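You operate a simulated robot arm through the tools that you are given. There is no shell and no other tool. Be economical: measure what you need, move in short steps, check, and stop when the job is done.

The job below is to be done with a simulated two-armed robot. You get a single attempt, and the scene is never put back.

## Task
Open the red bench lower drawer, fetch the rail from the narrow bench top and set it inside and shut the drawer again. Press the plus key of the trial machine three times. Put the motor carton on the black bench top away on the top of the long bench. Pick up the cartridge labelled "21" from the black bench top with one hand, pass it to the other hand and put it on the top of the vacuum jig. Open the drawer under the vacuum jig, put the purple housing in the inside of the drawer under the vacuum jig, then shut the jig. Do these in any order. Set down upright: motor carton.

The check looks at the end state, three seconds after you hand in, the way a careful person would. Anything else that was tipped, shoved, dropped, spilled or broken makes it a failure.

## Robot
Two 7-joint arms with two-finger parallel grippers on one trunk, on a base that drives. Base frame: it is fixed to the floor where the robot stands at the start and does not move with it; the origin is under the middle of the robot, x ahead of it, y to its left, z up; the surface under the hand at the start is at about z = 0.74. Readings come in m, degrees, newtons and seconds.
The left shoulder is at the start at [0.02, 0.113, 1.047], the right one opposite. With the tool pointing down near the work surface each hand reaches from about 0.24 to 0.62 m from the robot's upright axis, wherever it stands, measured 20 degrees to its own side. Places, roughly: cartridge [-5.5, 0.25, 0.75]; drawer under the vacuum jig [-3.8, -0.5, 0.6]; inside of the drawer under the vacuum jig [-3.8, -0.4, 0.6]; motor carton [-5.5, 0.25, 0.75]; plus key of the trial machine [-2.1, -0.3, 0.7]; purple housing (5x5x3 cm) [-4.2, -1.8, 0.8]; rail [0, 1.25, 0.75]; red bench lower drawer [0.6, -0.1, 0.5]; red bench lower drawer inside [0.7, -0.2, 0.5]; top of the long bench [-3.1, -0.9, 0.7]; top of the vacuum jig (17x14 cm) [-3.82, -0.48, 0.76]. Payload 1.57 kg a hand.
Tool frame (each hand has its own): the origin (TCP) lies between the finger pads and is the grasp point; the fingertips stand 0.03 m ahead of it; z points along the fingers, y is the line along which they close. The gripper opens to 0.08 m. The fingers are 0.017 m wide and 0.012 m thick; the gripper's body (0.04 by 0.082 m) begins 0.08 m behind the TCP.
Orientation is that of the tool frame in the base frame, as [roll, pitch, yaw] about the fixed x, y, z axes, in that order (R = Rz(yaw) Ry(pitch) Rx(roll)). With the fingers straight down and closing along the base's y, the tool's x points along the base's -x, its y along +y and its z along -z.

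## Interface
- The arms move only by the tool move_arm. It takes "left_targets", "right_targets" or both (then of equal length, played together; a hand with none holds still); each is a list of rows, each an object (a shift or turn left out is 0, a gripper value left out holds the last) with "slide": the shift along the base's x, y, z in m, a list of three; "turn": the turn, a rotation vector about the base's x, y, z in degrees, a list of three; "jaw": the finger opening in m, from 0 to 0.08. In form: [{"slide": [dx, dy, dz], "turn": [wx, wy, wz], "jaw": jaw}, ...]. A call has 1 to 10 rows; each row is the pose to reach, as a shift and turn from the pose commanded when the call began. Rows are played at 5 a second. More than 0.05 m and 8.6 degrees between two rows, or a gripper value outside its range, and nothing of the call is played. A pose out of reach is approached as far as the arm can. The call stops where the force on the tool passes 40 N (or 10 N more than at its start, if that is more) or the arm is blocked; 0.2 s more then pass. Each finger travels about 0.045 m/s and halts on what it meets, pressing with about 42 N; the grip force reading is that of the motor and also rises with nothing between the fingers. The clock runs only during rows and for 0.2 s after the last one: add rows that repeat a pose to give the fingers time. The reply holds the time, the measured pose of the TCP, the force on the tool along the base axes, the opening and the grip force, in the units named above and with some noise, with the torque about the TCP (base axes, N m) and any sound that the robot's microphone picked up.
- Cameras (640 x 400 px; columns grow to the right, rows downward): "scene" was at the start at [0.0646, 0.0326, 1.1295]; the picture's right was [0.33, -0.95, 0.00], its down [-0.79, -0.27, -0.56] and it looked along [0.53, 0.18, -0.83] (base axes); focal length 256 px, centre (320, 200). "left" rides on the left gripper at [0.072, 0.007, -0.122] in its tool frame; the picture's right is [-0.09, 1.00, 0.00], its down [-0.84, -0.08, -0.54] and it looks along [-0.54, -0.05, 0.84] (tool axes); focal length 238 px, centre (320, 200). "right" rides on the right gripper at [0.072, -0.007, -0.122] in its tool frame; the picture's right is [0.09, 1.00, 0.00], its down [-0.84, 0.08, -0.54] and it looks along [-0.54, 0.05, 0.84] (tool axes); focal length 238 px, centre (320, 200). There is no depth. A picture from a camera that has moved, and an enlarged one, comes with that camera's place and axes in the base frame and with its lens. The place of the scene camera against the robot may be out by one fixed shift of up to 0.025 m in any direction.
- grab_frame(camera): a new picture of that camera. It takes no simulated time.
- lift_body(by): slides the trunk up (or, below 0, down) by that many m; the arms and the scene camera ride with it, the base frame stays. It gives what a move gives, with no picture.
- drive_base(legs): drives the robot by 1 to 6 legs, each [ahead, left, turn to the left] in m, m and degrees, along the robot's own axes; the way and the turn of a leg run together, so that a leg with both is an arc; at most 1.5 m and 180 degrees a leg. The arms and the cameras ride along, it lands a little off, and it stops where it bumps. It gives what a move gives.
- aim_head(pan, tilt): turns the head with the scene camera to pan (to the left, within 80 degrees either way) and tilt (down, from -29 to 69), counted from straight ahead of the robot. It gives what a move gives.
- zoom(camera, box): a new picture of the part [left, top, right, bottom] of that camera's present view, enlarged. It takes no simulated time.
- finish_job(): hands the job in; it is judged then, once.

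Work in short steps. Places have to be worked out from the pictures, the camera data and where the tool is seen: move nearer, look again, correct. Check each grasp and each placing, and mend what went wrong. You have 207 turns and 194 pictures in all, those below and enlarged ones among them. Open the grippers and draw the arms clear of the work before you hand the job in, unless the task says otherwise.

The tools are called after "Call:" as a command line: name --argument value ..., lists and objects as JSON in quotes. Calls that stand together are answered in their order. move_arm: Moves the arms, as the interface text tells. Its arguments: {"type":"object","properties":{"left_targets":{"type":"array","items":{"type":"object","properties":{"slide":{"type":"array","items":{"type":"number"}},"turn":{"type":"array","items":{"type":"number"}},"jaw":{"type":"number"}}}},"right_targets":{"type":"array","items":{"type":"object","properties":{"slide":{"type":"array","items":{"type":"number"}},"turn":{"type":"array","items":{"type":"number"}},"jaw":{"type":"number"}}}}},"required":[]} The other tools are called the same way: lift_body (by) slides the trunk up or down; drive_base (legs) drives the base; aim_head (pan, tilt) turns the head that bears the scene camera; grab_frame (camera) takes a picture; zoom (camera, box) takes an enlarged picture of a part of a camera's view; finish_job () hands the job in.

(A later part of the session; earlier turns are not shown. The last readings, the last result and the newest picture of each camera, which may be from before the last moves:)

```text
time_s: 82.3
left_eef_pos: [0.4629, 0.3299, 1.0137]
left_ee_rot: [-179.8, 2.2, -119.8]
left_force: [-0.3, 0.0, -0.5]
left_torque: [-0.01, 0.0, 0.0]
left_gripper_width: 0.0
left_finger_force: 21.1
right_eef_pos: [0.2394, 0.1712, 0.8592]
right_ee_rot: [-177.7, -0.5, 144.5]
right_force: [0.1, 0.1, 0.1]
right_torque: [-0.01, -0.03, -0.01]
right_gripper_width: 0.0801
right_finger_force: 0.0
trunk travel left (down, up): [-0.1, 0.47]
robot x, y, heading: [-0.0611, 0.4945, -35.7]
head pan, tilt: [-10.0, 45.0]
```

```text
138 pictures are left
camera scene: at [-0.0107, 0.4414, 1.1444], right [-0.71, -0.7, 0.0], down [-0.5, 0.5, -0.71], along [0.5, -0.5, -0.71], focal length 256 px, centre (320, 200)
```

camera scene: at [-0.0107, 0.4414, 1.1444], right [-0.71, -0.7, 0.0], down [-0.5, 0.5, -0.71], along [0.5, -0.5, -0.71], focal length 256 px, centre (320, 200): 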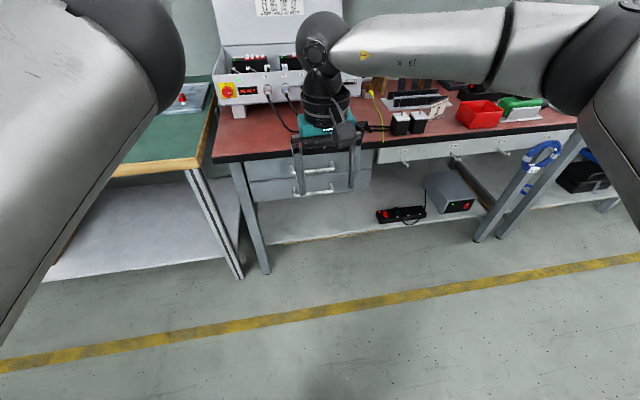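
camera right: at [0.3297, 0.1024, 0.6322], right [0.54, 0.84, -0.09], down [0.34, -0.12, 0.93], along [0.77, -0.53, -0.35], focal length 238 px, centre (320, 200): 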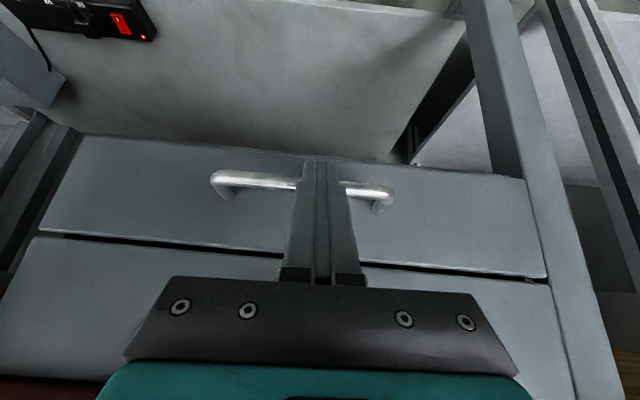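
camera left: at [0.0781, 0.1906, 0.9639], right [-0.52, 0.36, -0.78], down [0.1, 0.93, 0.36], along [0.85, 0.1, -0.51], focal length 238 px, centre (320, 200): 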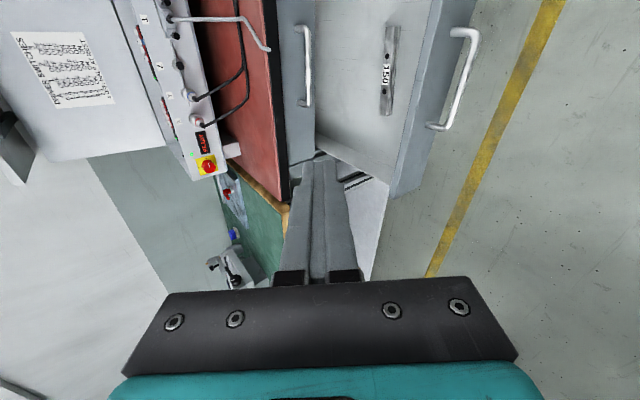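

Zoom to confirm the lower drawer is flush, and look toward the left/behind side for the route west.

Call:
zoom --camera "scene" --box '[220, 130, 400, 240]'

Call:
drive_base --legs '[[0, 0, -90]]'

Call:
aim_head --pan -40 --tilt 20

Call:
grab_frame --camera "scene"

```text
3.56 times, centred on (310, 185) of scene
camera zoom: at [-0.0107, 0.4414, 1.1444], right [-0.71, -0.7, 0.0], down [-0.5, 0.5, -0.71], along [0.5, -0.5, -0.71], focal length 910 px, centre (356, 253)
```

zoom: 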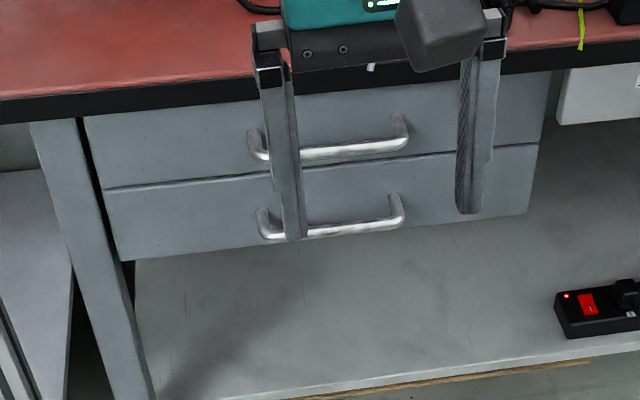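

```text
time_s: 86.5
left_eef_pos: [-0.2316, -0.0283, 1.0139]
left_ee_rot: [-179.7, 2.1, 149.8]
left_force: [-0.8, -0.3, 1.5]
left_torque: [0.0, 0.0, 0.01]
left_gripper_width: 0.0
left_finger_force: 21.6
right_eef_pos: [-0.3895, 0.1959, 0.8587]
right_ee_rot: [-177.8, -0.7, 54.0]
right_force: [0.2, -0.7, 1.2]
right_torque: [0.0, 0.02, -0.01]
right_gripper_width: 0.0803
right_finger_force: 0.1
trunk travel left (down, up): [-0.1, 0.47]
robot x, y, heading: [-0.0636, 0.4983, -125.8]
head pan, tilt: [-10.0, 45.0]
```

```text
time_s: 87.5
left_eef_pos: [-0.232, -0.0294, 1.015]
left_ee_rot: [-179.8, 2.1, 149.9]
left_force: [-0.4, 0.0, 1.0]
left_torque: [0.02, 0.0, 0.04]
left_gripper_width: 0.0
left_finger_force: 21.0
right_eef_pos: [-0.3899, 0.196, 0.858]
right_ee_rot: [-177.8, -0.6, 54.1]
right_force: [0.2, 0.5, -0.4]
right_torque: [0.01, 0.01, 0.03]
right_gripper_width: 0.08
right_finger_force: 0.0
trunk travel left (down, up): [-0.1, 0.47]
robot x, y, heading: [-0.0651, 0.4969, -126.1]
head pan, tilt: [-40.0, 20.0]
```

```text
136 pictures are left
camera scene: at [-0.172, 0.4745, 1.1831], right [-0.24, 0.97, 0.0], down [0.33, 0.08, -0.94], along [-0.91, -0.23, -0.34], focal length 256 px, centre (320, 200)
```

scene: 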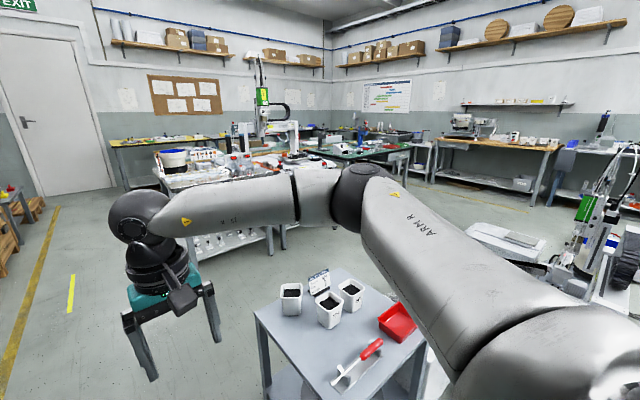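

Drawer is flush. A small table with pots stands to the west (south edge y≈0.15); I'll skirt it on the south side and then look toward the trial machine.

Call:
drive_base --legs '[[0.745, 0.25, 0], [0, 0, -56], [0.6, 0, 0]]'

Call:
aim_head --pan 0 --tilt 25

Call:
grab_frame --camera "scene"

```text
time_s: 97.2
left_eef_pos: [-1.4307, -0.3893, 1.0139]
left_ee_rot: [-179.9, 2.1, 94.1]
left_force: [0.3, -0.7, 0.0]
left_torque: [0.02, 0.03, 0.0]
left_gripper_width: 0.0002
left_finger_force: 20.9
right_eef_pos: [-1.3342, -0.1334, 0.8599]
right_ee_rot: [-177.8, -0.6, -1.7]
right_force: [0.0, 0.2, 0.1]
right_torque: [0.0, 0.05, -0.02]
right_gripper_width: 0.0802
right_finger_force: 0.0
trunk travel left (down, up): [-0.1, 0.47]
robot x, y, heading: [-0.9025, -0.2394, 178.5]
head pan, tilt: [-40.0, 20.0]
```

```text
time_s: 98.3
left_eef_pos: [-1.4305, -0.3893, 1.015]
left_ee_rot: [-179.9, 2.1, 93.9]
left_force: [-0.8, 0.6, 0.0]
left_torque: [0.02, 0.03, 0.01]
left_gripper_width: 0.0004
left_finger_force: 21.4
right_eef_pos: [-1.3342, -0.1335, 0.8584]
right_ee_rot: [-177.8, -0.6, -1.7]
right_force: [-0.1, 0.3, 0.4]
right_torque: [0.0, 0.0, 0.0]
right_gripper_width: 0.0801
right_finger_force: 0.1
trunk travel left (down, up): [-0.1, 0.47]
robot x, y, heading: [-0.9031, -0.2325, 178.0]
head pan, tilt: [0.0, 25.0]
```

```text
135 pictures are left
camera scene: at [-1.0167, -0.2219, 1.1751], right [0.03, 1.0, 0.0], down [0.42, -0.01, -0.91], along [-0.91, 0.03, -0.42], focal length 256 px, centre (320, 200)
```

scene: 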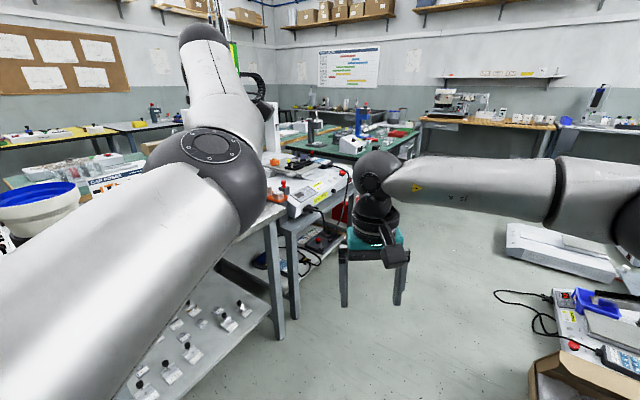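

The left arm blocks the view; bring it back to its nominal pose (yaw −86°, lower, back).

Call:
move_arm --left_targets '[{"slide": [0.013, -0.0167, -0.0165], "turn": [0, 0, -8.55]}, {"slide": [0.026, -0.0334, -0.033], "turn": [0, 0, -17.1]}, {"slide": [0.039, -0.05, -0.0495], "turn": [0, 0, -25.65]}, {"slide": [0.052, -0.067, -0.066], "turn": [0, 0, -34.2]}, {"slide": [0.065, -0.0835, -0.0825], "turn": [0, 0, -42.75]}, {"slide": [0.078, -0.1, -0.099], "turn": [0, 0, -51.3]}, {"slide": [0.091, -0.117, -0.1155], "turn": [0, 0, -59.85]}, {"slide": [0.104, -0.134, -0.132], "turn": [0, 0, -68.4]}, {"slide": [0.117, -0.15, -0.1485], "turn": [0, 0, -76.95]}, {"slide": [0.13, -0.167, -0.165], "turn": [0, 0, -85.5]}]'

Call:
grab_frame --camera "scene"

```text
time_s: 100.5
left_eef_pos: [-1.3022, -0.5558, 0.85]
left_ee_rot: [-179.8, 2.1, 8.4]
left_force: [-0.5, -0.8, -0.3]
left_torque: [-0.01, 0.0, -0.02]
left_gripper_width: 0.0002
left_finger_force: 21.4
left hand out of reach, approached as far as the arm can: row 1, 2, 3, 4, 5, 6, 7
right_eef_pos: [-1.3346, -0.1334, 0.8602]
right_ee_rot: [-177.8, -0.7, -1.6]
right_force: [-0.4, -0.4, -0.4]
right_torque: [-0.02, -0.04, -0.02]
right_gripper_width: 0.08
right_finger_force: 0.0
trunk travel left (down, up): [-0.1, 0.47]
robot x, y, heading: [-0.9026, -0.2328, 178.2]
head pan, tilt: [0.0, 25.0]
```

```text
134 pictures are left
camera scene: at [-1.0167, -0.2221, 1.1751], right [0.03, 1.0, 0.0], down [0.42, -0.01, -0.91], along [-0.91, 0.03, -0.42], focal length 256 px, centre (320, 200)
```

scene: 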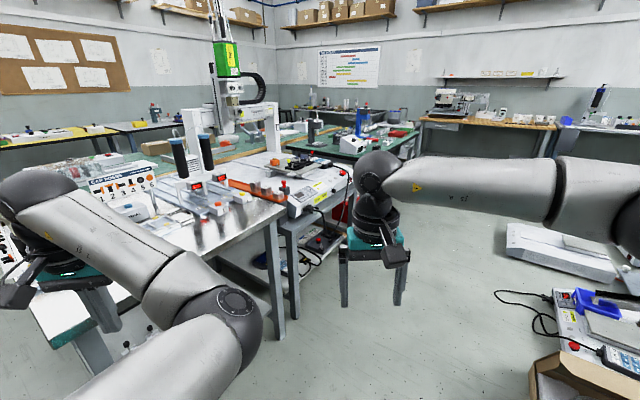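

Zoom in on the machine ahead to find the plus key.

Call:
zoom --camera "scene" --box '[220, 110, 400, 225]'

```text
3.48 times, centred on (310, 168) of scene
camera zoom: at [-1.0167, -0.2221, 1.1751], right [0.03, 1.0, 0.0], down [0.42, -0.01, -0.91], along [-0.91, 0.03, -0.42], focal length 891 px, centre (355, 313)
```

zoom: 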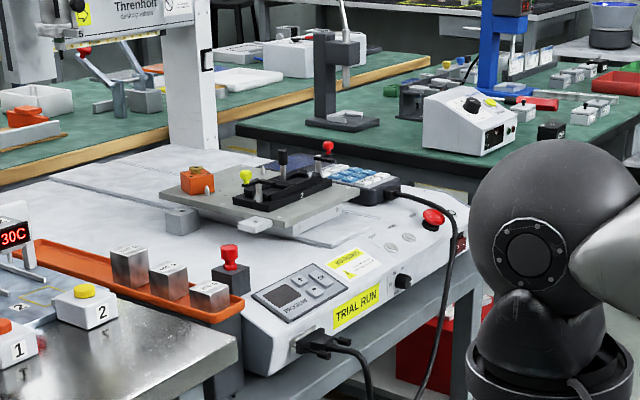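

The key panel (TRIAL RUN box) is near (−2.0,−0.26); its front faces heading ~61°. Drive around to face it from about (−1.70,0.25).

Call:
drive_base --legs '[[0.81, -0.455, 0], [0, 0, 62]]'

Call:
aim_head --pan 0 --tilt 45

Call:
grab_frame --camera "scene"

Call:
grab_frame --camera "right"

```text
time_s: 108.1
left_eef_pos: [-1.6085, -0.2594, 0.8507]
left_ee_rot: [-179.7, 2.1, 71.2]
left_force: [0.8, 1.1, -0.1]
left_torque: [0.03, -0.01, 0.02]
left_gripper_width: 0.0
left_finger_force: 20.8
right_eef_pos: [-1.999, -0.0956, 0.8604]
right_ee_rot: [-177.8, -0.6, 61.0]
right_force: [-0.6, 0.3, 0.6]
right_torque: [-0.02, -0.01, 0.0]
right_gripper_width: 0.0801
right_finger_force: 0.1
trunk travel left (down, up): [-0.1, 0.47]
robot x, y, heading: [-1.7088, 0.2435, -119.0]
head pan, tilt: [0.0, 25.0]
```

```text
time_s: 109.0
left_eef_pos: [-1.6088, -0.2608, 0.8501]
left_ee_rot: [-179.9, 2.1, 71.1]
left_force: [0.6, 0.1, 0.1]
left_torque: [-0.01, 0.0, 0.01]
left_gripper_width: 0.0
left_finger_force: 20.7
right_eef_pos: [-1.9979, -0.0946, 0.8592]
right_ee_rot: [-177.8, -0.6, 61.0]
right_force: [0.0, 0.0, 0.1]
right_torque: [-0.02, -0.03, -0.04]
right_gripper_width: 0.08
right_finger_force: 0.1
trunk travel left (down, up): [-0.1, 0.47]
robot x, y, heading: [-1.7146, 0.24, -118.8]
head pan, tilt: [0.0, 45.0]
```

```text
132 pictures are left
camera scene: at [-1.7686, 0.1721, 1.1445], right [-0.87, 0.49, 0.0], down [0.34, 0.62, -0.71], along [-0.34, -0.62, -0.71], focal length 256 px, centre (320, 200)
```

scene: 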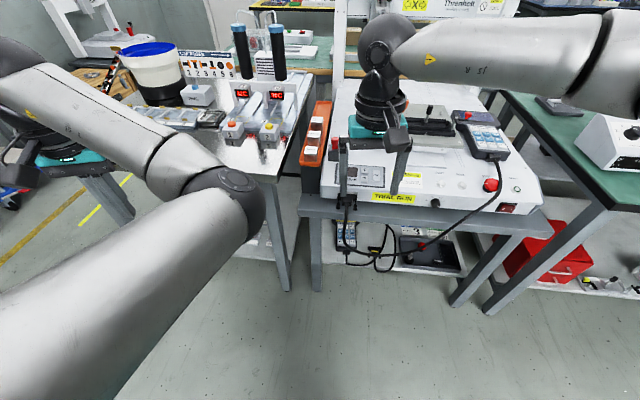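

```text
131 pictures are left
camera right: at [-1.9674, -0.0318, 0.9814], right [0.92, -0.4, -0.04], down [-0.32, -0.78, 0.53], along [-0.24, -0.47, -0.85], focal length 238 px, centre (320, 200)
```

right: 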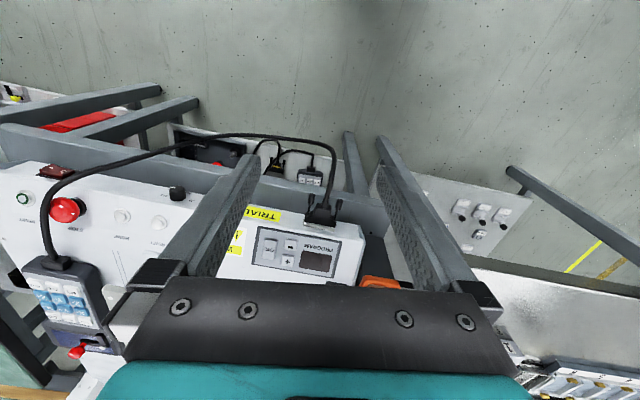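

The panel is visible in the right hand camera; zoom on it.

Call:
zoom --camera "right" --box '[220, 200, 380, 290]'

Call:
zoom --camera "scene" --box '[310, 140, 470, 240]'

```text
4.00 times, centred on (300, 245) of right
camera zoom: at [-1.9674, -0.0318, 0.9814], right [0.92, -0.4, -0.04], down [-0.32, -0.78, 0.53], along [-0.24, -0.47, -0.85], focal length 953 px, centre (400, 20)
```

zoom: 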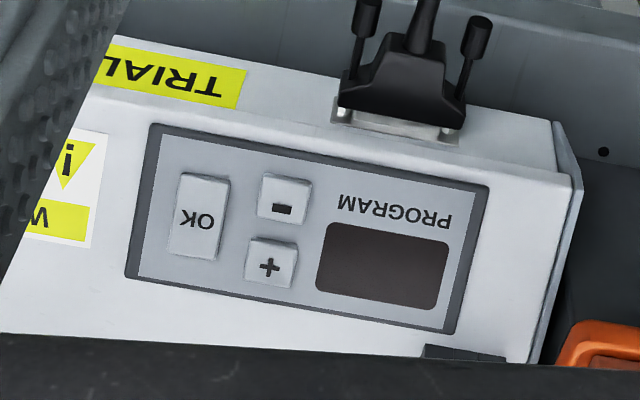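

```text
4.00 times, centred on (390, 190) of scene
camera zoom: at [-1.7686, 0.1721, 1.1445], right [-0.87, 0.49, 0.0], down [0.34, 0.62, -0.71], along [-0.34, -0.62, -0.71], focal length 1024 px, centre (40, 240)
```

zoom: 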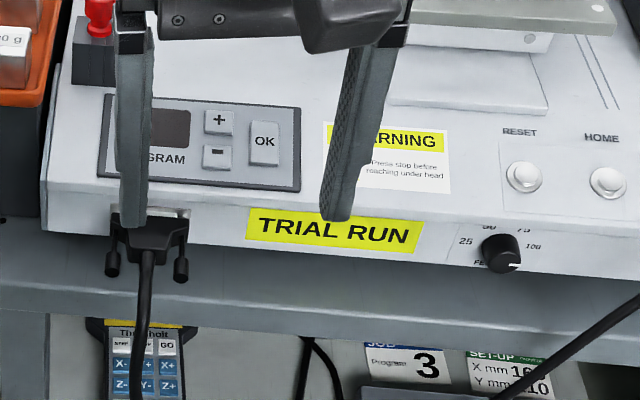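

Plus key estimated near (−2.10,−0.22,0.77). Drive 0.09 m closer and close the right fingers, then re-view for triangulation.

Call:
drive_base --legs '[[0.09, 0, 0]]'

Call:
move_arm --right_targets '[{"slide": [0, 0, 0.0], "turn": [-1.2, 2.0, 0], "jaw": 0}, {"slide": [0, 0, 0.0], "turn": [-1.2, 2.0, 0], "jaw": 0}, {"slide": [0, 0, 0.0], "turn": [-1.2, 2.0, 0], "jaw": 0}, {"slide": [0, 0, 0.0], "turn": [-1.2, 2.0, 0], "jaw": 0}, {"slide": [0, 0, 0.0], "turn": [-1.2, 2.0, 0], "jaw": 0}, {"slide": [0, 0, 0.0], "turn": [-1.2, 2.0, 0], "jaw": 0}]'

Call:
zoom --camera "right" --box '[200, 100, 440, 300]'

```text
time_s: 110.1
left_eef_pos: [-1.6536, -0.3415, 0.8494]
left_ee_rot: [-179.8, 2.0, 71.2]
left_force: [0.3, 0.3, 0.2]
left_torque: [-0.01, 0.0, -0.02]
left_gripper_width: 0.0002
left_finger_force: 21.5
right_eef_pos: [-2.044, -0.175, 0.8595]
right_ee_rot: [-177.8, -0.6, 61.0]
right_force: [-0.4, 0.3, 0.5]
right_torque: [-0.04, -0.01, -0.01]
right_gripper_width: 0.08
right_finger_force: 0.1
trunk travel left (down, up): [-0.1, 0.47]
robot x, y, heading: [-1.7557, 0.1622, -118.8]
head pan, tilt: [0.0, 45.0]
```

```text
time_s: 111.5
left_eef_pos: [-1.6539, -0.339, 0.8501]
left_ee_rot: [-179.8, 2.1, 71.2]
left_force: [0.7, -0.2, 0.5]
left_torque: [0.02, 0.02, 0.0]
left_gripper_width: 0.0
left_finger_force: 21.4
right_eef_pos: [-2.0424, -0.1754, 0.8593]
right_ee_rot: [-176.6, 1.5, 61.0]
right_force: [-0.1, 0.0, -0.9]
right_torque: [-0.01, -0.01, -0.01]
right_gripper_width: 0.0
right_finger_force: 20.9
trunk travel left (down, up): [-0.1, 0.47]
robot x, y, heading: [-1.7554, 0.1617, -119.3]
head pan, tilt: [0.0, 45.0]
```

```text
2.00 times, centred on (320, 200) of right
camera zoom: at [-2.0078, -0.1098, 0.9784], right [0.91, -0.4, -0.06], down [-0.3, -0.77, 0.56], along [-0.27, -0.49, -0.83], focal length 477 px, centre (320, 200)
```

zoom: 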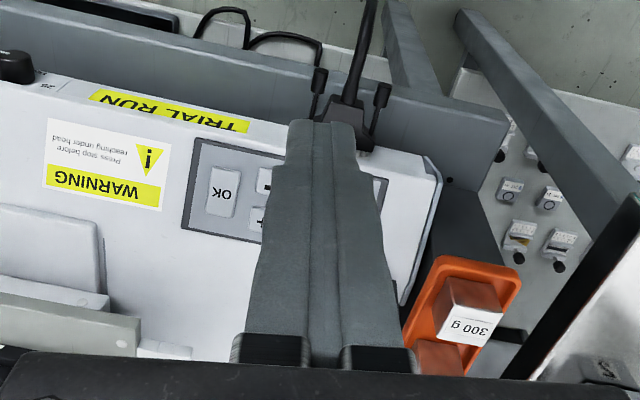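

Triangulated plus key ≈(−2.135,−0.259,0.72). Level the tool and move the closed tip 5 cm above it.

Call:
move_arm --right_targets '[{"slide": [-0.03, -0.028, -0.01], "turn": [-0.1, -1.3, 0]}, {"slide": [-0.062, -0.056, -0.03], "turn": [-0.2, -2.6, 0]}, {"slide": [-0.093, -0.084, -0.055], "turn": [-0.3, -3.7, 0]}]'

Call:
zoom --camera "right" --box '[200, 80, 440, 230]'

```text
time_s: 112.3
left_eef_pos: [-1.6529, -0.3404, 0.8496]
left_ee_rot: [-179.8, 2.1, 71.4]
left_force: [0.2, -0.1, 0.8]
left_torque: [0.02, 0.01, 0.02]
left_gripper_width: 0.0
left_finger_force: 21.0
right_eef_pos: [-2.1373, -0.2584, 0.804]
right_ee_rot: [-180.0, -0.2, 61.2]
right_force: [1.1, 0.7, 0.1]
right_torque: [0.01, 0.0, -0.01]
right_gripper_width: 0.0
right_finger_force: 21.5
trunk travel left (down, up): [-0.1, 0.47]
robot x, y, heading: [-1.7537, 0.1629, -118.9]
head pan, tilt: [0.0, 45.0]
```

```text
2.67 times, centred on (320, 155) of right
camera zoom: at [-2.1083, -0.1924, 0.9251], right [0.92, -0.4, 0.0], down [-0.34, -0.77, 0.54], along [-0.22, -0.5, -0.84], focal length 636 px, centre (320, 320)
```

zoom: 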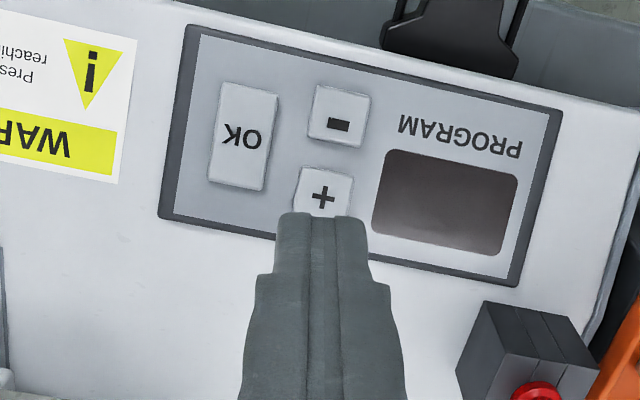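

Refined key ≈(−2.143,−0.275,0.70). Adjust and descend to tip ≈0.72.

Call:
move_arm --right_targets '[{"slide": [-0.006, -0.016, -0.02]}, {"slide": [-0.006, -0.016, -0.05]}]'

Call:
zoom --camera "right" --box '[200, 80, 440, 230]'

```text
time_s: 112.9
left_eef_pos: [-1.6517, -0.3397, 0.8499]
left_ee_rot: [-179.8, 2.1, 71.2]
left_force: [0.0, -1.0, -0.4]
left_torque: [0.04, 0.05, -0.01]
left_gripper_width: 0.0
left_finger_force: 21.5
right_eef_pos: [-2.143, -0.2765, 0.7541]
right_ee_rot: [-180.0, -0.1, 61.1]
right_force: [0.7, 0.4, 0.1]
right_torque: [0.02, -0.04, 0.01]
right_gripper_width: 0.0
right_finger_force: 21.4
trunk travel left (down, up): [-0.1, 0.47]
robot x, y, heading: [-1.7568, 0.1587, -118.8]
head pan, tilt: [0.0, 45.0]
```

```text
2.67 times, centred on (320, 155) of right
camera zoom: at [-2.1148, -0.2105, 0.8759], right [0.92, -0.4, 0.0], down [-0.34, -0.77, 0.54], along [-0.22, -0.49, -0.84], focal length 636 px, centre (320, 320)
```

zoom: 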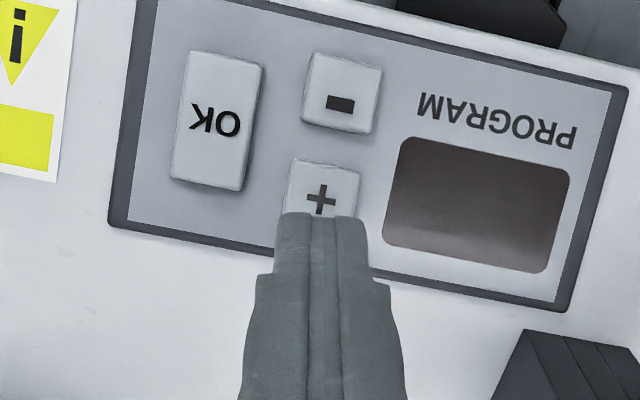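

Aligned. Press down gradually, watching for force/sound.

Call:
move_arm --right_targets '[{"slide": [0, 0, -0.008]}, {"slide": [0, 0, -0.016]}, {"slide": [0, 0, -0.02]}]'

Call:
zoom --camera "right" --box '[200, 80, 440, 230]'

```text
time_s: 113.7
left_eef_pos: [-1.6529, -0.3387, 0.8502]
left_ee_rot: [-179.7, 2.2, 71.2]
left_force: [0.0, 0.2, 0.0]
left_torque: [0.01, 0.0, -0.01]
left_gripper_width: 0.0
left_finger_force: 21.1
right_eef_pos: [-2.1432, -0.2774, 0.7398]
right_ee_rot: [180.0, 0.5, 61.0]
right_force: [-3.8, 0.2, 27.8]
right_torque: [-0.14, 0.24, 0.04]
right_gripper_width: 0.0
right_finger_force: 21.7
trunk travel left (down, up): [-0.1, 0.47]
robot x, y, heading: [-1.7574, 0.163, -119.0]
head pan, tilt: [0.0, 45.0]
heard: click
```

```text
2.67 times, centred on (320, 155) of right
camera zoom: at [-2.1142, -0.2092, 0.8602], right [0.92, -0.4, 0.0], down [-0.34, -0.77, 0.55], along [-0.22, -0.5, -0.84], focal length 636 px, centre (320, 320)
```

zoom: 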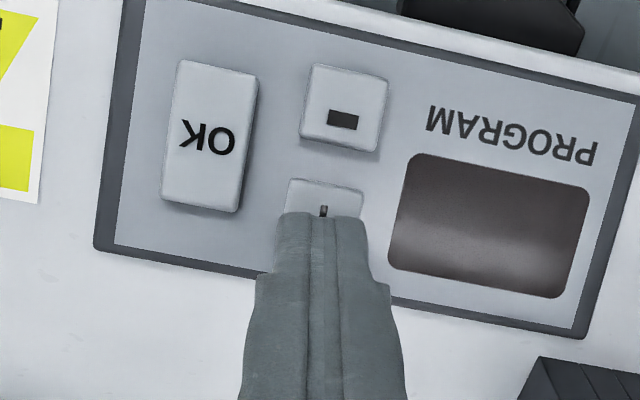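

One click heard. Lift, then press again.

Call:
move_arm --right_targets '[{"slide": [0, 0, 0.01]}, {"slide": [0, 0, 0.02]}, {"slide": [0, 0, 0.02]}]'

Call:
move_arm --right_targets '[{"slide": [0, 0, -0.008]}, {"slide": [0, 0, -0.016]}, {"slide": [0, 0, -0.02]}]'

Call:
move_arm --right_targets '[{"slide": [0, 0, 0.01]}, {"slide": [0, 0, 0.02]}, {"slide": [0, 0, 0.02]}]'

Call:
zoom --camera "right" --box '[200, 80, 440, 230]'

```text
time_s: 114.5
left_eef_pos: [-1.6526, -0.3402, 0.8494]
left_ee_rot: [-179.8, 2.1, 71.2]
left_force: [-0.1, -0.5, 0.1]
left_torque: [0.03, 0.03, 0.03]
left_gripper_width: 0.0
left_finger_force: 21.0
right_eef_pos: [-2.1424, -0.2756, 0.7538]
right_ee_rot: [-180.0, -0.2, 60.9]
right_force: [0.1, -0.7, 0.5]
right_torque: [0.02, 0.03, 0.04]
right_gripper_width: 0.0
right_finger_force: 20.8
trunk travel left (down, up): [-0.1, 0.47]
robot x, y, heading: [-1.7581, 0.1616, -118.8]
head pan, tilt: [0.0, 45.0]
```

```text
time_s: 115.3
left_eef_pos: [-1.6523, -0.3395, 0.8508]
left_ee_rot: [-179.8, 2.2, 71.4]
left_force: [0.1, 0.2, 0.8]
left_torque: [0.02, -0.02, 0.0]
left_gripper_width: 0.0
left_finger_force: 21.6
right_eef_pos: [-2.1422, -0.2756, 0.7392]
right_ee_rot: [179.9, 0.4, 61.0]
right_force: [-1.7, -1.2, 24.0]
right_torque: [-0.16, 0.19, 0.06]
right_gripper_width: 0.0001
right_finger_force: 21.1
trunk travel left (down, up): [-0.1, 0.47]
robot x, y, heading: [-1.7591, 0.1604, -118.9]
head pan, tilt: [0.0, 45.0]
heard: click
```

```text
time_s: 116.1
left_eef_pos: [-1.6527, -0.3402, 0.8501]
left_ee_rot: [-179.8, 2.1, 71.2]
left_force: [-0.2, -0.8, 0.0]
left_torque: [0.02, 0.04, 0.0]
left_gripper_width: 0.0002
left_finger_force: 21.4
right_eef_pos: [-2.1434, -0.2744, 0.755]
right_ee_rot: [179.9, -0.1, 61.0]
right_force: [-0.5, -0.1, -0.6]
right_torque: [0.04, -0.02, 0.02]
right_gripper_width: 0.0
right_finger_force: 21.7
trunk travel left (down, up): [-0.1, 0.47]
robot x, y, heading: [-1.7559, 0.164, -119.2]
head pan, tilt: [0.0, 45.0]
```

```text
2.67 times, centred on (320, 155) of right
camera zoom: at [-2.1146, -0.2083, 0.8754], right [0.92, -0.4, 0.0], down [-0.34, -0.77, 0.54], along [-0.22, -0.49, -0.84], focal length 636 px, centre (320, 320)
```

zoom: 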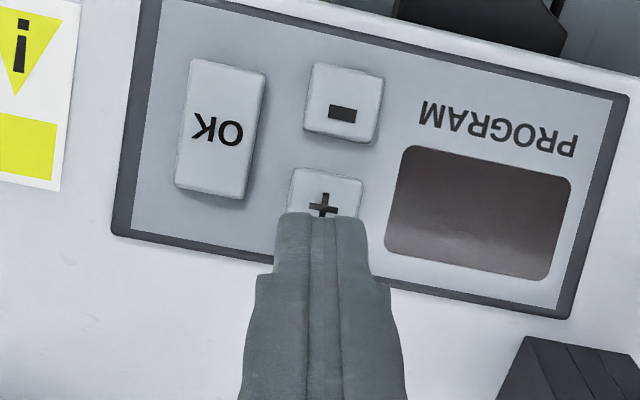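

Two clicks counted. Third press and then lift clear.

Call:
move_arm --right_targets '[{"slide": [0, 0, -0.008]}, {"slide": [0, 0, -0.016]}, {"slide": [0, 0, -0.021]}]'

Call:
move_arm --right_targets '[{"slide": [0, 0, 0.03]}, {"slide": [0, 0, 0.07]}, {"slide": [0, 0, 0.11]}, {"slide": [0.03, 0.05, 0.13], "jaw": 0.08}]'

Call:
aim_head --pan -45 --tilt 20

Call:
grab_frame --camera "scene"

```text
time_s: 116.9
left_eef_pos: [-1.6521, -0.3391, 0.851]
left_ee_rot: [-179.8, 2.3, 71.2]
left_force: [-0.1, 1.1, -0.4]
left_torque: [0.0, 0.02, 0.01]
left_gripper_width: 0.0
left_finger_force: 21.1
right_eef_pos: [-2.1446, -0.2764, 0.7385]
right_ee_rot: [180.0, 0.5, 61.0]
right_force: [-0.1, 4.1, 30.4]
right_torque: [0.01, 0.28, 0.07]
right_gripper_width: 0.0
right_finger_force: 21.5
trunk travel left (down, up): [-0.1, 0.47]
robot x, y, heading: [-1.7583, 0.1572, -118.9]
head pan, tilt: [0.0, 45.0]
heard: click
```

```text
refused: row 4 steps farther than a row can; nothing moved
```

```text
time_s: 118.0
left_eef_pos: [-1.6518, -0.3394, 0.8508]
left_ee_rot: [-179.9, 2.3, 71.2]
left_force: [-0.1, 0.0, 0.3]
left_torque: [0.0, 0.0, 0.01]
left_gripper_width: 0.0
left_finger_force: 21.4
right_eef_pos: [-2.1435, -0.2767, 0.7386]
right_ee_rot: [-179.9, 0.5, 60.9]
right_force: [-2.2, 6.5, 34.4]
right_torque: [0.01, 0.28, -0.1]
right_gripper_width: 0.0
right_finger_force: 21.6
trunk travel left (down, up): [-0.1, 0.47]
robot x, y, heading: [-1.7579, 0.1641, -118.9]
head pan, tilt: [-45.0, 20.0]
```

```text
123 pictures are left
camera scene: at [-1.8617, 0.1396, 1.1834], right [-0.28, 0.96, 0.0], down [0.33, 0.09, -0.94], along [-0.9, -0.26, -0.34], focal length 256 px, centre (320, 200)
```

scene: 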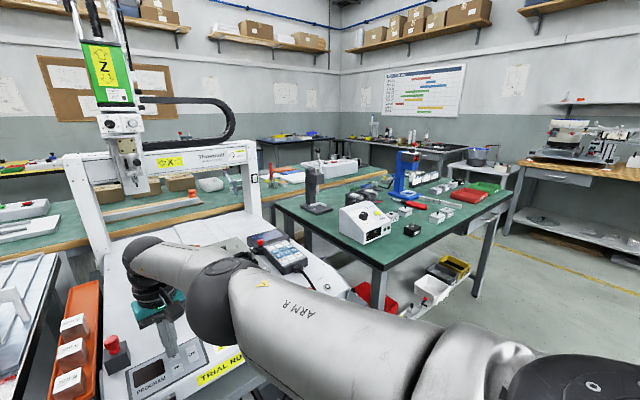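

Three clicks in total. Lift the right hand clear and survey the route to the north-west.

Call:
move_arm --right_targets '[{"slide": [0, 0, 0.03]}, {"slide": [0, 0, 0.07]}, {"slide": [0, 0, 0.11]}, {"slide": [0.02, 0.03, 0.13], "jaw": 0.08}]'

Call:
drive_base --legs '[[-0.15, 0, 0], [0, 0, -60]]'

Call:
aim_head --pan 0 --tilt 30

Call:
grab_frame --camera "scene"

Call:
aim_head --pan -50 --tilt 30

Call:
grab_frame --camera "scene"

```text
time_s: 119.0
left_eef_pos: [-1.6528, -0.34, 0.8495]
left_ee_rot: [-179.7, 2.1, 71.2]
left_force: [0.7, -0.2, -0.1]
left_torque: [0.04, -0.02, -0.01]
left_gripper_width: 0.0
left_finger_force: 21.6
right_eef_pos: [-2.1232, -0.2407, 0.8652]
right_ee_rot: [180.0, -0.1, 60.9]
right_force: [0.7, -0.1, 0.2]
right_torque: [0.02, 0.0, 0.02]
right_gripper_width: 0.0318
right_finger_force: 0.0
trunk travel left (down, up): [-0.1, 0.47]
robot x, y, heading: [-1.7565, 0.1609, -118.6]
head pan, tilt: [-45.0, 20.0]
```

```text
time_s: 123.0
left_eef_pos: [-2.0639, -0.049, 0.8509]
left_ee_rot: [-179.7, 2.1, 11.7]
left_force: [0.3, 0.4, 0.9]
left_torque: [0.02, 0.02, 0.03]
left_gripper_width: 0.0
left_finger_force: 21.3
right_eef_pos: [-2.2176, 0.4044, 0.8644]
right_ee_rot: [179.9, -0.2, 1.5]
right_force: [0.1, -0.5, -0.5]
right_torque: [0.0, 0.01, -0.04]
right_gripper_width: 0.0801
right_finger_force: 0.1
trunk travel left (down, up): [-0.1, 0.47]
robot x, y, heading: [-1.6834, 0.2938, -178.7]
head pan, tilt: [-45.0, 20.0]
```

```text
time_s: 124.1
left_eef_pos: [-2.0634, -0.0494, 0.8496]
left_ee_rot: [-179.8, 2.1, 11.9]
left_force: [-0.6, -0.2, -0.1]
left_torque: [-0.03, 0.03, 0.0]
left_gripper_width: 0.0001
left_finger_force: 20.8
right_eef_pos: [-2.2175, 0.4042, 0.8646]
right_ee_rot: [180.0, -0.2, 1.5]
right_force: [-0.8, 0.1, 0.1]
right_torque: [0.0, -0.01, 0.0]
right_gripper_width: 0.08
right_finger_force: 0.1
trunk travel left (down, up): [-0.1, 0.47]
robot x, y, heading: [-1.6837, 0.2974, -178.4]
head pan, tilt: [0.0, 30.0]
```

```text
122 pictures are left
camera scene: at [-1.7958, 0.3015, 1.1671], right [-0.03, 1.0, 0.0], down [0.5, 0.01, -0.87], along [-0.87, -0.02, -0.5], focal length 256 px, centre (320, 200)
```

scene: 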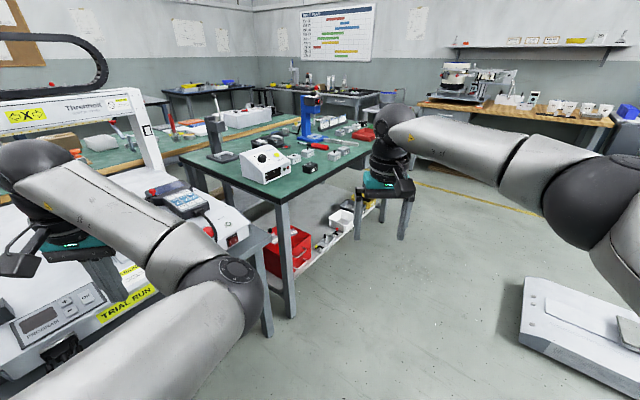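

```text
time_s: 125.3
left_eef_pos: [-2.0637, -0.0502, 0.8513]
left_ee_rot: [-179.8, 2.2, 11.7]
left_force: [-0.5, -0.2, -0.7]
left_torque: [-0.03, 0.02, -0.02]
left_gripper_width: 0.0001
left_finger_force: 21.3
right_eef_pos: [-2.2166, 0.405, 0.8643]
right_ee_rot: [179.9, 0.0, 1.5]
right_force: [-0.1, 0.2, -0.2]
right_torque: [-0.02, -0.01, 0.02]
right_gripper_width: 0.0799
right_finger_force: 0.0
trunk travel left (down, up): [-0.1, 0.47]
robot x, y, heading: [-1.6848, 0.2966, -178.3]
head pan, tilt: [-50.0, 30.0]
```

```text
121 pictures are left
camera scene: at [-1.7654, 0.3715, 1.1671], right [0.75, 0.66, 0.0], down [0.33, -0.37, -0.87], along [-0.57, 0.65, -0.5], focal length 256 px, centre (320, 200)
```

scene: 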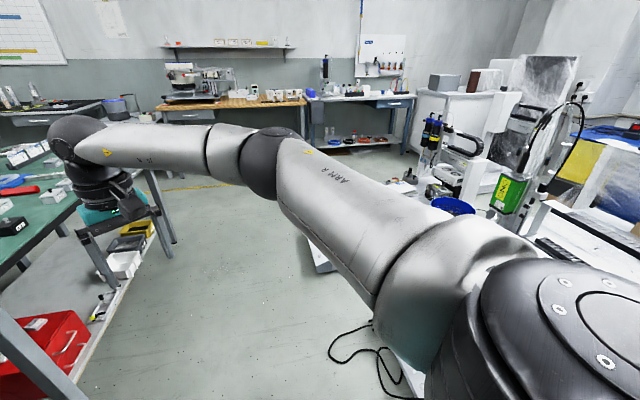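

Table map: centre green table corners ≈(−2.54,0.18),(−3.06,0.62). I'll turn to heading 146° and drive along its north-east side.

Call:
drive_base --legs '[[0, 0, -35.5], [0.84, 0.1, 0], [0.6, 0, 0]]'

Call:
aim_head --pan 0 --tilt 25

Call:
grab_frame --camera "scene"

Call:
aim_head --pan 60 --tilt 25

Call:
grab_frame --camera "scene"

```text
time_s: 134.5
left_eef_pos: [-3.4538, 0.9548, 0.8504]
left_ee_rot: [-179.9, 2.1, -23.5]
left_force: [0.5, 0.4, 0.6]
left_torque: [0.0, -0.04, -0.02]
left_gripper_width: 0.0
left_finger_force: 21.2
right_eef_pos: [-3.3168, 1.415, 0.8644]
right_ee_rot: [180.0, -0.1, -33.6]
right_force: [0.1, -0.1, 0.1]
right_torque: [-0.04, 0.01, 0.01]
right_gripper_width: 0.08
right_finger_force: 0.0
trunk travel left (down, up): [-0.1, 0.47]
robot x, y, heading: [-2.9465, 1.0173, 146.1]
head pan, tilt: [-50.0, 30.0]
```

```text
time_s: 135.7
left_eef_pos: [-3.4543, 0.9548, 0.8505]
left_ee_rot: [-179.8, 2.2, -23.5]
left_force: [-0.5, -0.9, -0.9]
left_torque: [-0.02, 0.02, -0.02]
left_gripper_width: 0.0
left_finger_force: 21.3
right_eef_pos: [-3.3167, 1.4156, 0.8655]
right_ee_rot: [-179.9, -0.1, -33.6]
right_force: [0.0, 0.4, -0.2]
right_torque: [0.0, 0.0, -0.03]
right_gripper_width: 0.0801
right_finger_force: 0.1
trunk travel left (down, up): [-0.1, 0.47]
robot x, y, heading: [-2.9426, 1.0161, 146.5]
head pan, tilt: [0.0, 25.0]
```

```text
120 pictures are left
camera scene: at [-3.0423, 1.0836, 1.175], right [0.56, 0.83, 0.0], down [0.35, -0.23, -0.91], along [-0.75, 0.5, -0.42], focal length 256 px, centre (320, 200)
```

scene: 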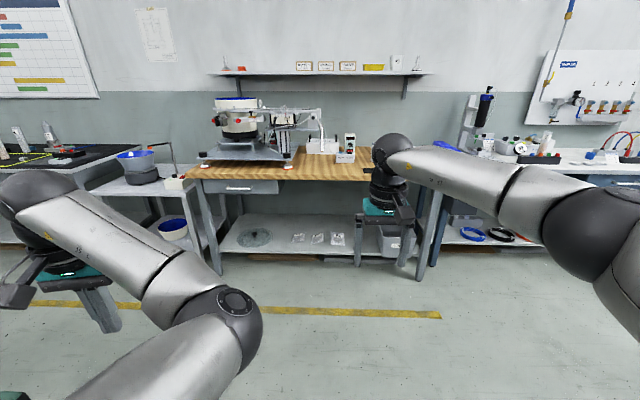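

```text
time_s: 137.0
left_eef_pos: [-3.453, 0.9557, 0.8501]
left_ee_rot: [-179.9, 2.1, -23.5]
left_force: [-0.2, -0.2, 0.0]
left_torque: [-0.04, 0.05, -0.03]
left_gripper_width: 0.0001
left_finger_force: 21.3
right_eef_pos: [-3.3184, 1.4143, 0.8659]
right_ee_rot: [180.0, -0.1, -33.7]
right_force: [0.3, 0.1, 0.0]
right_torque: [0.01, 0.0, 0.01]
right_gripper_width: 0.0798
right_finger_force: 0.1
trunk travel left (down, up): [-0.1, 0.47]
robot x, y, heading: [-2.9472, 1.012, 146.3]
head pan, tilt: [60.0, 25.0]
```

```text
119 pictures are left
camera scene: at [-3.0483, 0.9917, 1.1751], right [-0.44, 0.9, 0.0], down [0.38, 0.19, -0.91], along [-0.81, -0.4, -0.42], focal length 256 px, centre (320, 200)
```

scene: 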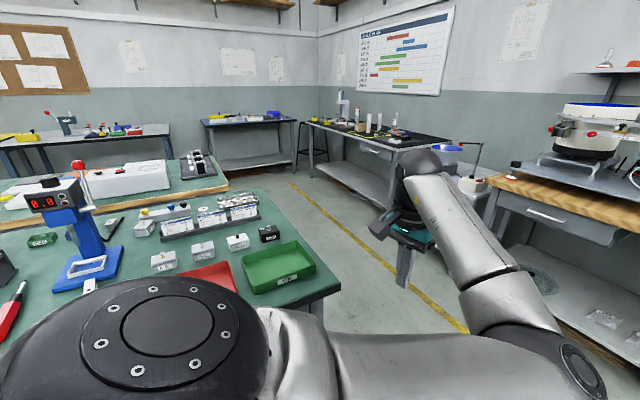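

Zoom to inspect the jig on the long bench and the black bench.

Call:
zoom --camera "scene" --box '[0, 100, 240, 250]'

Call:
zoom --camera "scene" --box '[280, 80, 480, 205]'

```text
2.67 times, centred on (120, 175) of scene
camera zoom: at [-3.0483, 0.9917, 1.1751], right [-0.44, 0.9, 0.0], down [0.38, 0.19, -0.91], along [-0.81, -0.4, -0.42], focal length 683 px, centre (853, 267)
```

zoom: 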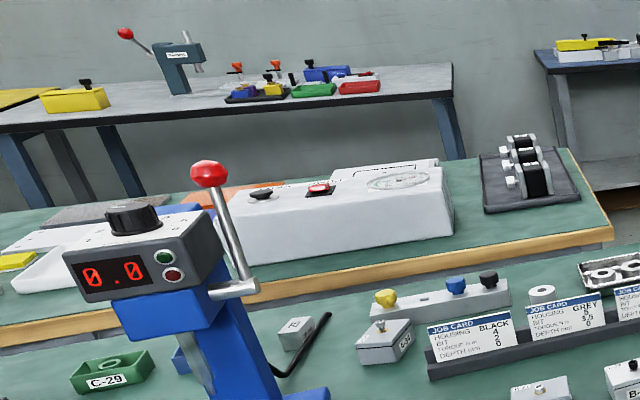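

```text
3.20 times, centred on (380, 142) of scene
camera zoom: at [-3.0483, 0.9917, 1.1751], right [-0.44, 0.9, 0.0], down [0.38, 0.19, -0.91], along [-0.81, -0.4, -0.42], focal length 819 px, centre (128, 384)
```

zoom: 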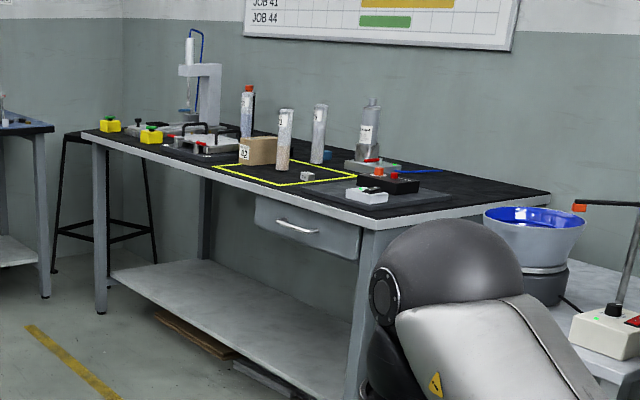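

Plan: go around the centre table's north corner, then down the corridor to the black bench, keeping heading ~146°.

Call:
drive_base --legs '[[0.69, 0.19, 0], [0.12, 1.16, 0]]'

Call:
aim_head --pan 35 --tilt 30

Call:
grab_frame --camera "scene"

```text
time_s: 146.5
left_eef_pos: [-4.8606, 0.2489, 0.8503]
left_ee_rot: [-179.8, 2.0, -21.5]
left_force: [0.1, -0.1, -0.1]
left_torque: [0.0, -0.03, -0.03]
left_gripper_width: 0.0001
left_finger_force: 21.3
right_eef_pos: [-4.7393, 0.7128, 0.8649]
right_ee_rot: [-179.9, 0.0, -31.7]
right_force: [0.1, 0.2, 0.5]
right_torque: [-0.02, -0.01, -0.03]
right_gripper_width: 0.0798
right_finger_force: 0.1
trunk travel left (down, up): [-0.1, 0.47]
robot x, y, heading: [-4.3531, 0.3255, 148.2]
head pan, tilt: [60.0, 25.0]
```

```text
time_s: 147.4
left_eef_pos: [-4.8596, 0.2477, 0.8492]
left_ee_rot: [-179.9, 2.1, -21.4]
left_force: [0.3, 0.2, 0.8]
left_torque: [0.01, -0.02, -0.01]
left_gripper_width: 0.0002
left_finger_force: 21.7
right_eef_pos: [-4.7405, 0.7126, 0.8655]
right_ee_rot: [180.0, -0.1, -31.7]
right_force: [0.3, 0.4, -0.1]
right_torque: [0.01, -0.01, 0.01]
right_gripper_width: 0.08
right_finger_force: 0.1
trunk travel left (down, up): [-0.1, 0.47]
robot x, y, heading: [-4.3525, 0.3287, 148.4]
head pan, tilt: [35.0, 30.0]
```

```text
116 pictures are left
camera scene: at [-4.4645, 0.3373, 1.1671], right [-0.06, 1.0, 0.0], down [0.5, 0.03, -0.87], along [-0.86, -0.05, -0.5], focal length 256 px, centre (320, 200)
```

scene: 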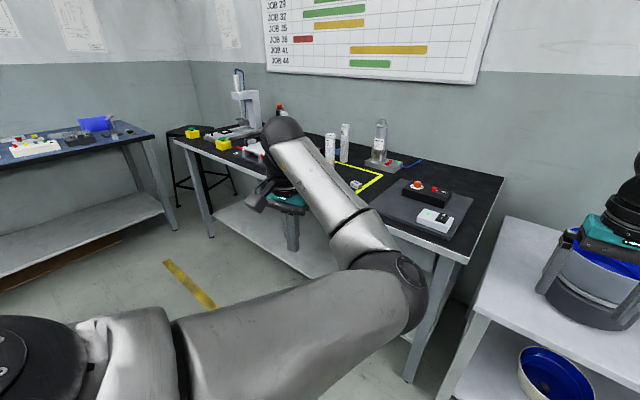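

Slide left along the bench to face the carton.

Call:
drive_base --legs '[[0.05, 0.72, -4]]'

Call:
aim_head --pan 5 --tilt 35

Call:
grab_frame --camera "scene"

```text
time_s: 151.3
left_eef_pos: [-5.3023, -0.2928, 0.8504]
left_ee_rot: [-179.8, 2.0, -24.9]
left_force: [0.2, 0.3, 0.1]
left_torque: [0.03, 0.0, -0.02]
left_gripper_width: 0.0
left_finger_force: 21.3
right_eef_pos: [-5.1543, 0.1637, 0.864]
right_ee_rot: [-180.0, -0.1, -35.3]
right_force: [0.0, 0.2, 0.4]
right_torque: [-0.02, -0.03, 0.01]
right_gripper_width: 0.08
right_finger_force: 0.1
trunk travel left (down, up): [-0.1, 0.47]
robot x, y, heading: [-4.7916, -0.2475, 144.6]
head pan, tilt: [35.0, 30.0]
```

```text
time_s: 152.3
left_eef_pos: [-5.3035, -0.2929, 0.8499]
left_ee_rot: [-179.8, 2.2, -24.9]
left_force: [-0.2, 0.0, -0.6]
left_torque: [-0.03, -0.01, 0.02]
left_gripper_width: 0.0
left_finger_force: 21.6
right_eef_pos: [-5.1536, 0.1629, 0.8653]
right_ee_rot: [-180.0, -0.1, -35.3]
right_force: [-0.4, -0.3, -0.1]
right_torque: [-0.04, 0.01, 0.0]
right_gripper_width: 0.08
right_finger_force: 0.1
trunk travel left (down, up): [-0.1, 0.47]
robot x, y, heading: [-4.7878, -0.2444, 144.9]
head pan, tilt: [5.0, 35.0]
```

```text
115 pictures are left
camera scene: at [-4.8891, -0.1855, 1.1593], right [0.5, 0.86, 0.0], down [0.5, -0.29, -0.82], along [-0.71, 0.41, -0.57], focal length 256 px, centre (320, 200)
```

scene: 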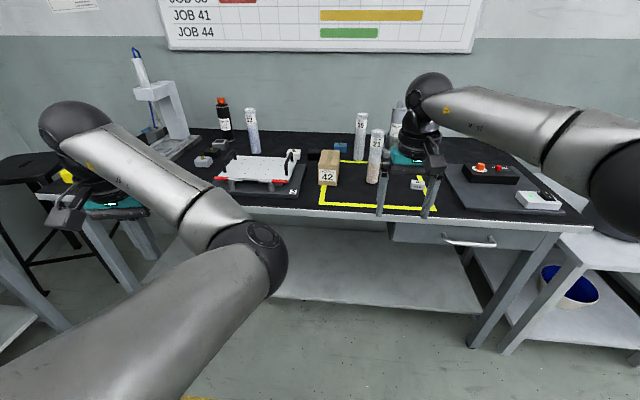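

Call:
zoom --camera "scene" --box '[210, 90, 450, 220]'

```text
2.67 times, centred on (330, 155) of scene
camera zoom: at [-4.8891, -0.1855, 1.1593], right [0.5, 0.86, 0.0], down [0.5, -0.29, -0.82], along [-0.71, 0.41, -0.57], focal length 683 px, centre (293, 320)
```

zoom: 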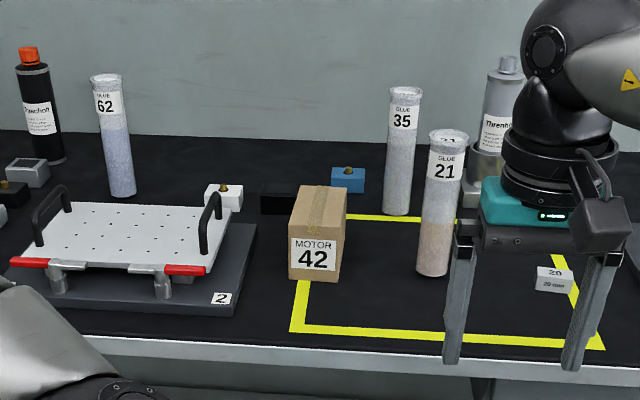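

Targets: carton "42" ≈(−5.49,0.20), cartridge "21" ≈(−5.42,0.316), top z≈0.905. Raise/retract both hands first, then drive closer.

Call:
move_arm --left_targets '[{"slide": [0, 0, 0.03], "jaw": 0.08}, {"slide": [0, 0, 0.06], "jaw": 0.08}, {"slide": [0, 0, 0.09], "jaw": 0.08}, {"slide": [0, 0, 0.09], "jaw": 0.08}]' --right_targets '[{"slide": [0.02, -0.014, 0.03]}, {"slide": [0.045, -0.032, 0.06]}, {"slide": [0.075, -0.053, 0.09]}, {"slide": [0.106, -0.075, 0.1]}]'

Call:
drive_base --legs '[[0.25, -0.05, 0]]'

Call:
aim_head --pan 0 --tilt 50

Call:
grab_frame --camera "scene"

Call:
grab_frame --camera "right"

```text
time_s: 153.3
left_eef_pos: [-5.3032, -0.2936, 0.9411]
left_ee_rot: [-179.8, 2.2, -25.0]
left_force: [-0.3, 0.1, 0.4]
left_torque: [0.0, -0.03, 0.02]
left_gripper_width: 0.0798
left_finger_force: 0.0
right_eef_pos: [-5.0488, 0.0878, 0.9651]
right_ee_rot: [-179.9, 0.0, -35.3]
right_force: [0.2, 0.5, 0.7]
right_torque: [-0.02, -0.01, 0.0]
right_gripper_width: 0.0798
right_finger_force: 0.1
trunk travel left (down, up): [-0.1, 0.47]
robot x, y, heading: [-4.7956, -0.2469, 145.0]
head pan, tilt: [5.0, 35.0]
```

```text
time_s: 155.1
left_eef_pos: [-5.4792, -0.1053, 0.9421]
left_ee_rot: [-179.9, 2.0, -25.3]
left_force: [-0.3, -0.1, 0.4]
left_torque: [-0.02, 0.02, 0.0]
left_gripper_width: 0.08
left_finger_force: 0.1
right_eef_pos: [-5.2219, 0.2747, 0.9654]
right_ee_rot: [-180.0, -0.2, -35.6]
right_force: [0.6, 0.1, -0.4]
right_torque: [-0.02, -0.02, 0.0]
right_gripper_width: 0.0796
right_finger_force: 0.1
trunk travel left (down, up): [-0.1, 0.47]
robot x, y, heading: [-4.9653, -0.0578, 144.4]
head pan, tilt: [5.0, 35.0]
```

```text
time_s: 155.9
left_eef_pos: [-5.4784, -0.1051, 0.9401]
left_ee_rot: [-179.8, 2.1, -25.4]
left_force: [0.1, -0.3, -0.1]
left_torque: [0.02, -0.01, -0.03]
left_gripper_width: 0.08
left_finger_force: 0.1
right_eef_pos: [-5.2229, 0.2744, 0.9657]
right_ee_rot: [-180.0, -0.1, -35.6]
right_force: [-0.6, 0.0, -0.9]
right_torque: [0.01, 0.0, -0.01]
right_gripper_width: 0.0802
right_finger_force: 0.0
trunk travel left (down, up): [-0.1, 0.47]
robot x, y, heading: [-4.9688, -0.0597, 144.5]
head pan, tilt: [0.0, 50.0]
```

```text
113 pictures are left
camera scene: at [-5.0504, 0.0008, 1.1376], right [0.58, 0.81, 0.0], down [0.62, -0.45, -0.64], along [-0.52, 0.37, -0.77], focal length 256 px, centre (320, 200)
```

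scene: 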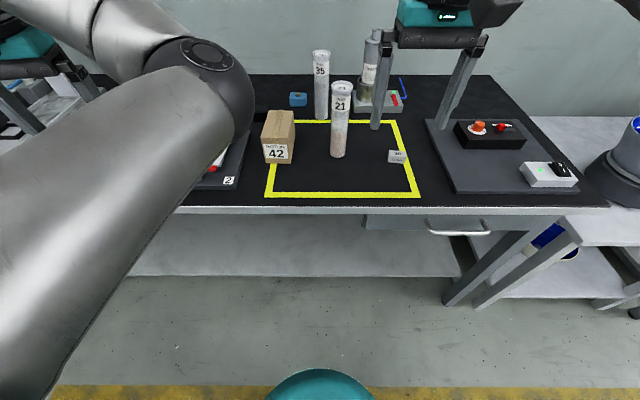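

```text
112 pictures are left
camera right: at [-5.1604, 0.2384, 1.0867], right [-0.5, -0.86, 0.0], down [-0.73, 0.42, 0.54], along [-0.47, 0.27, -0.84], focal length 238 px, centre (320, 200)
```

right: 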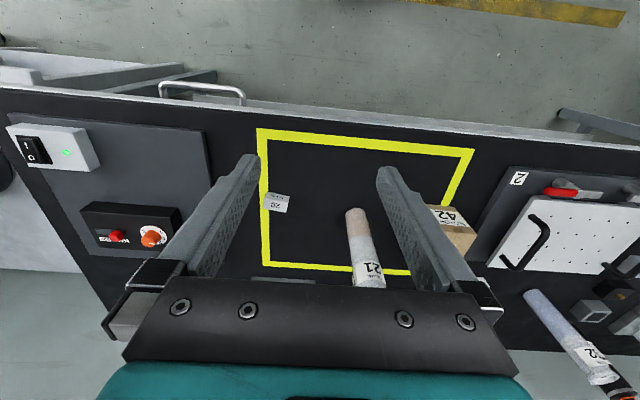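

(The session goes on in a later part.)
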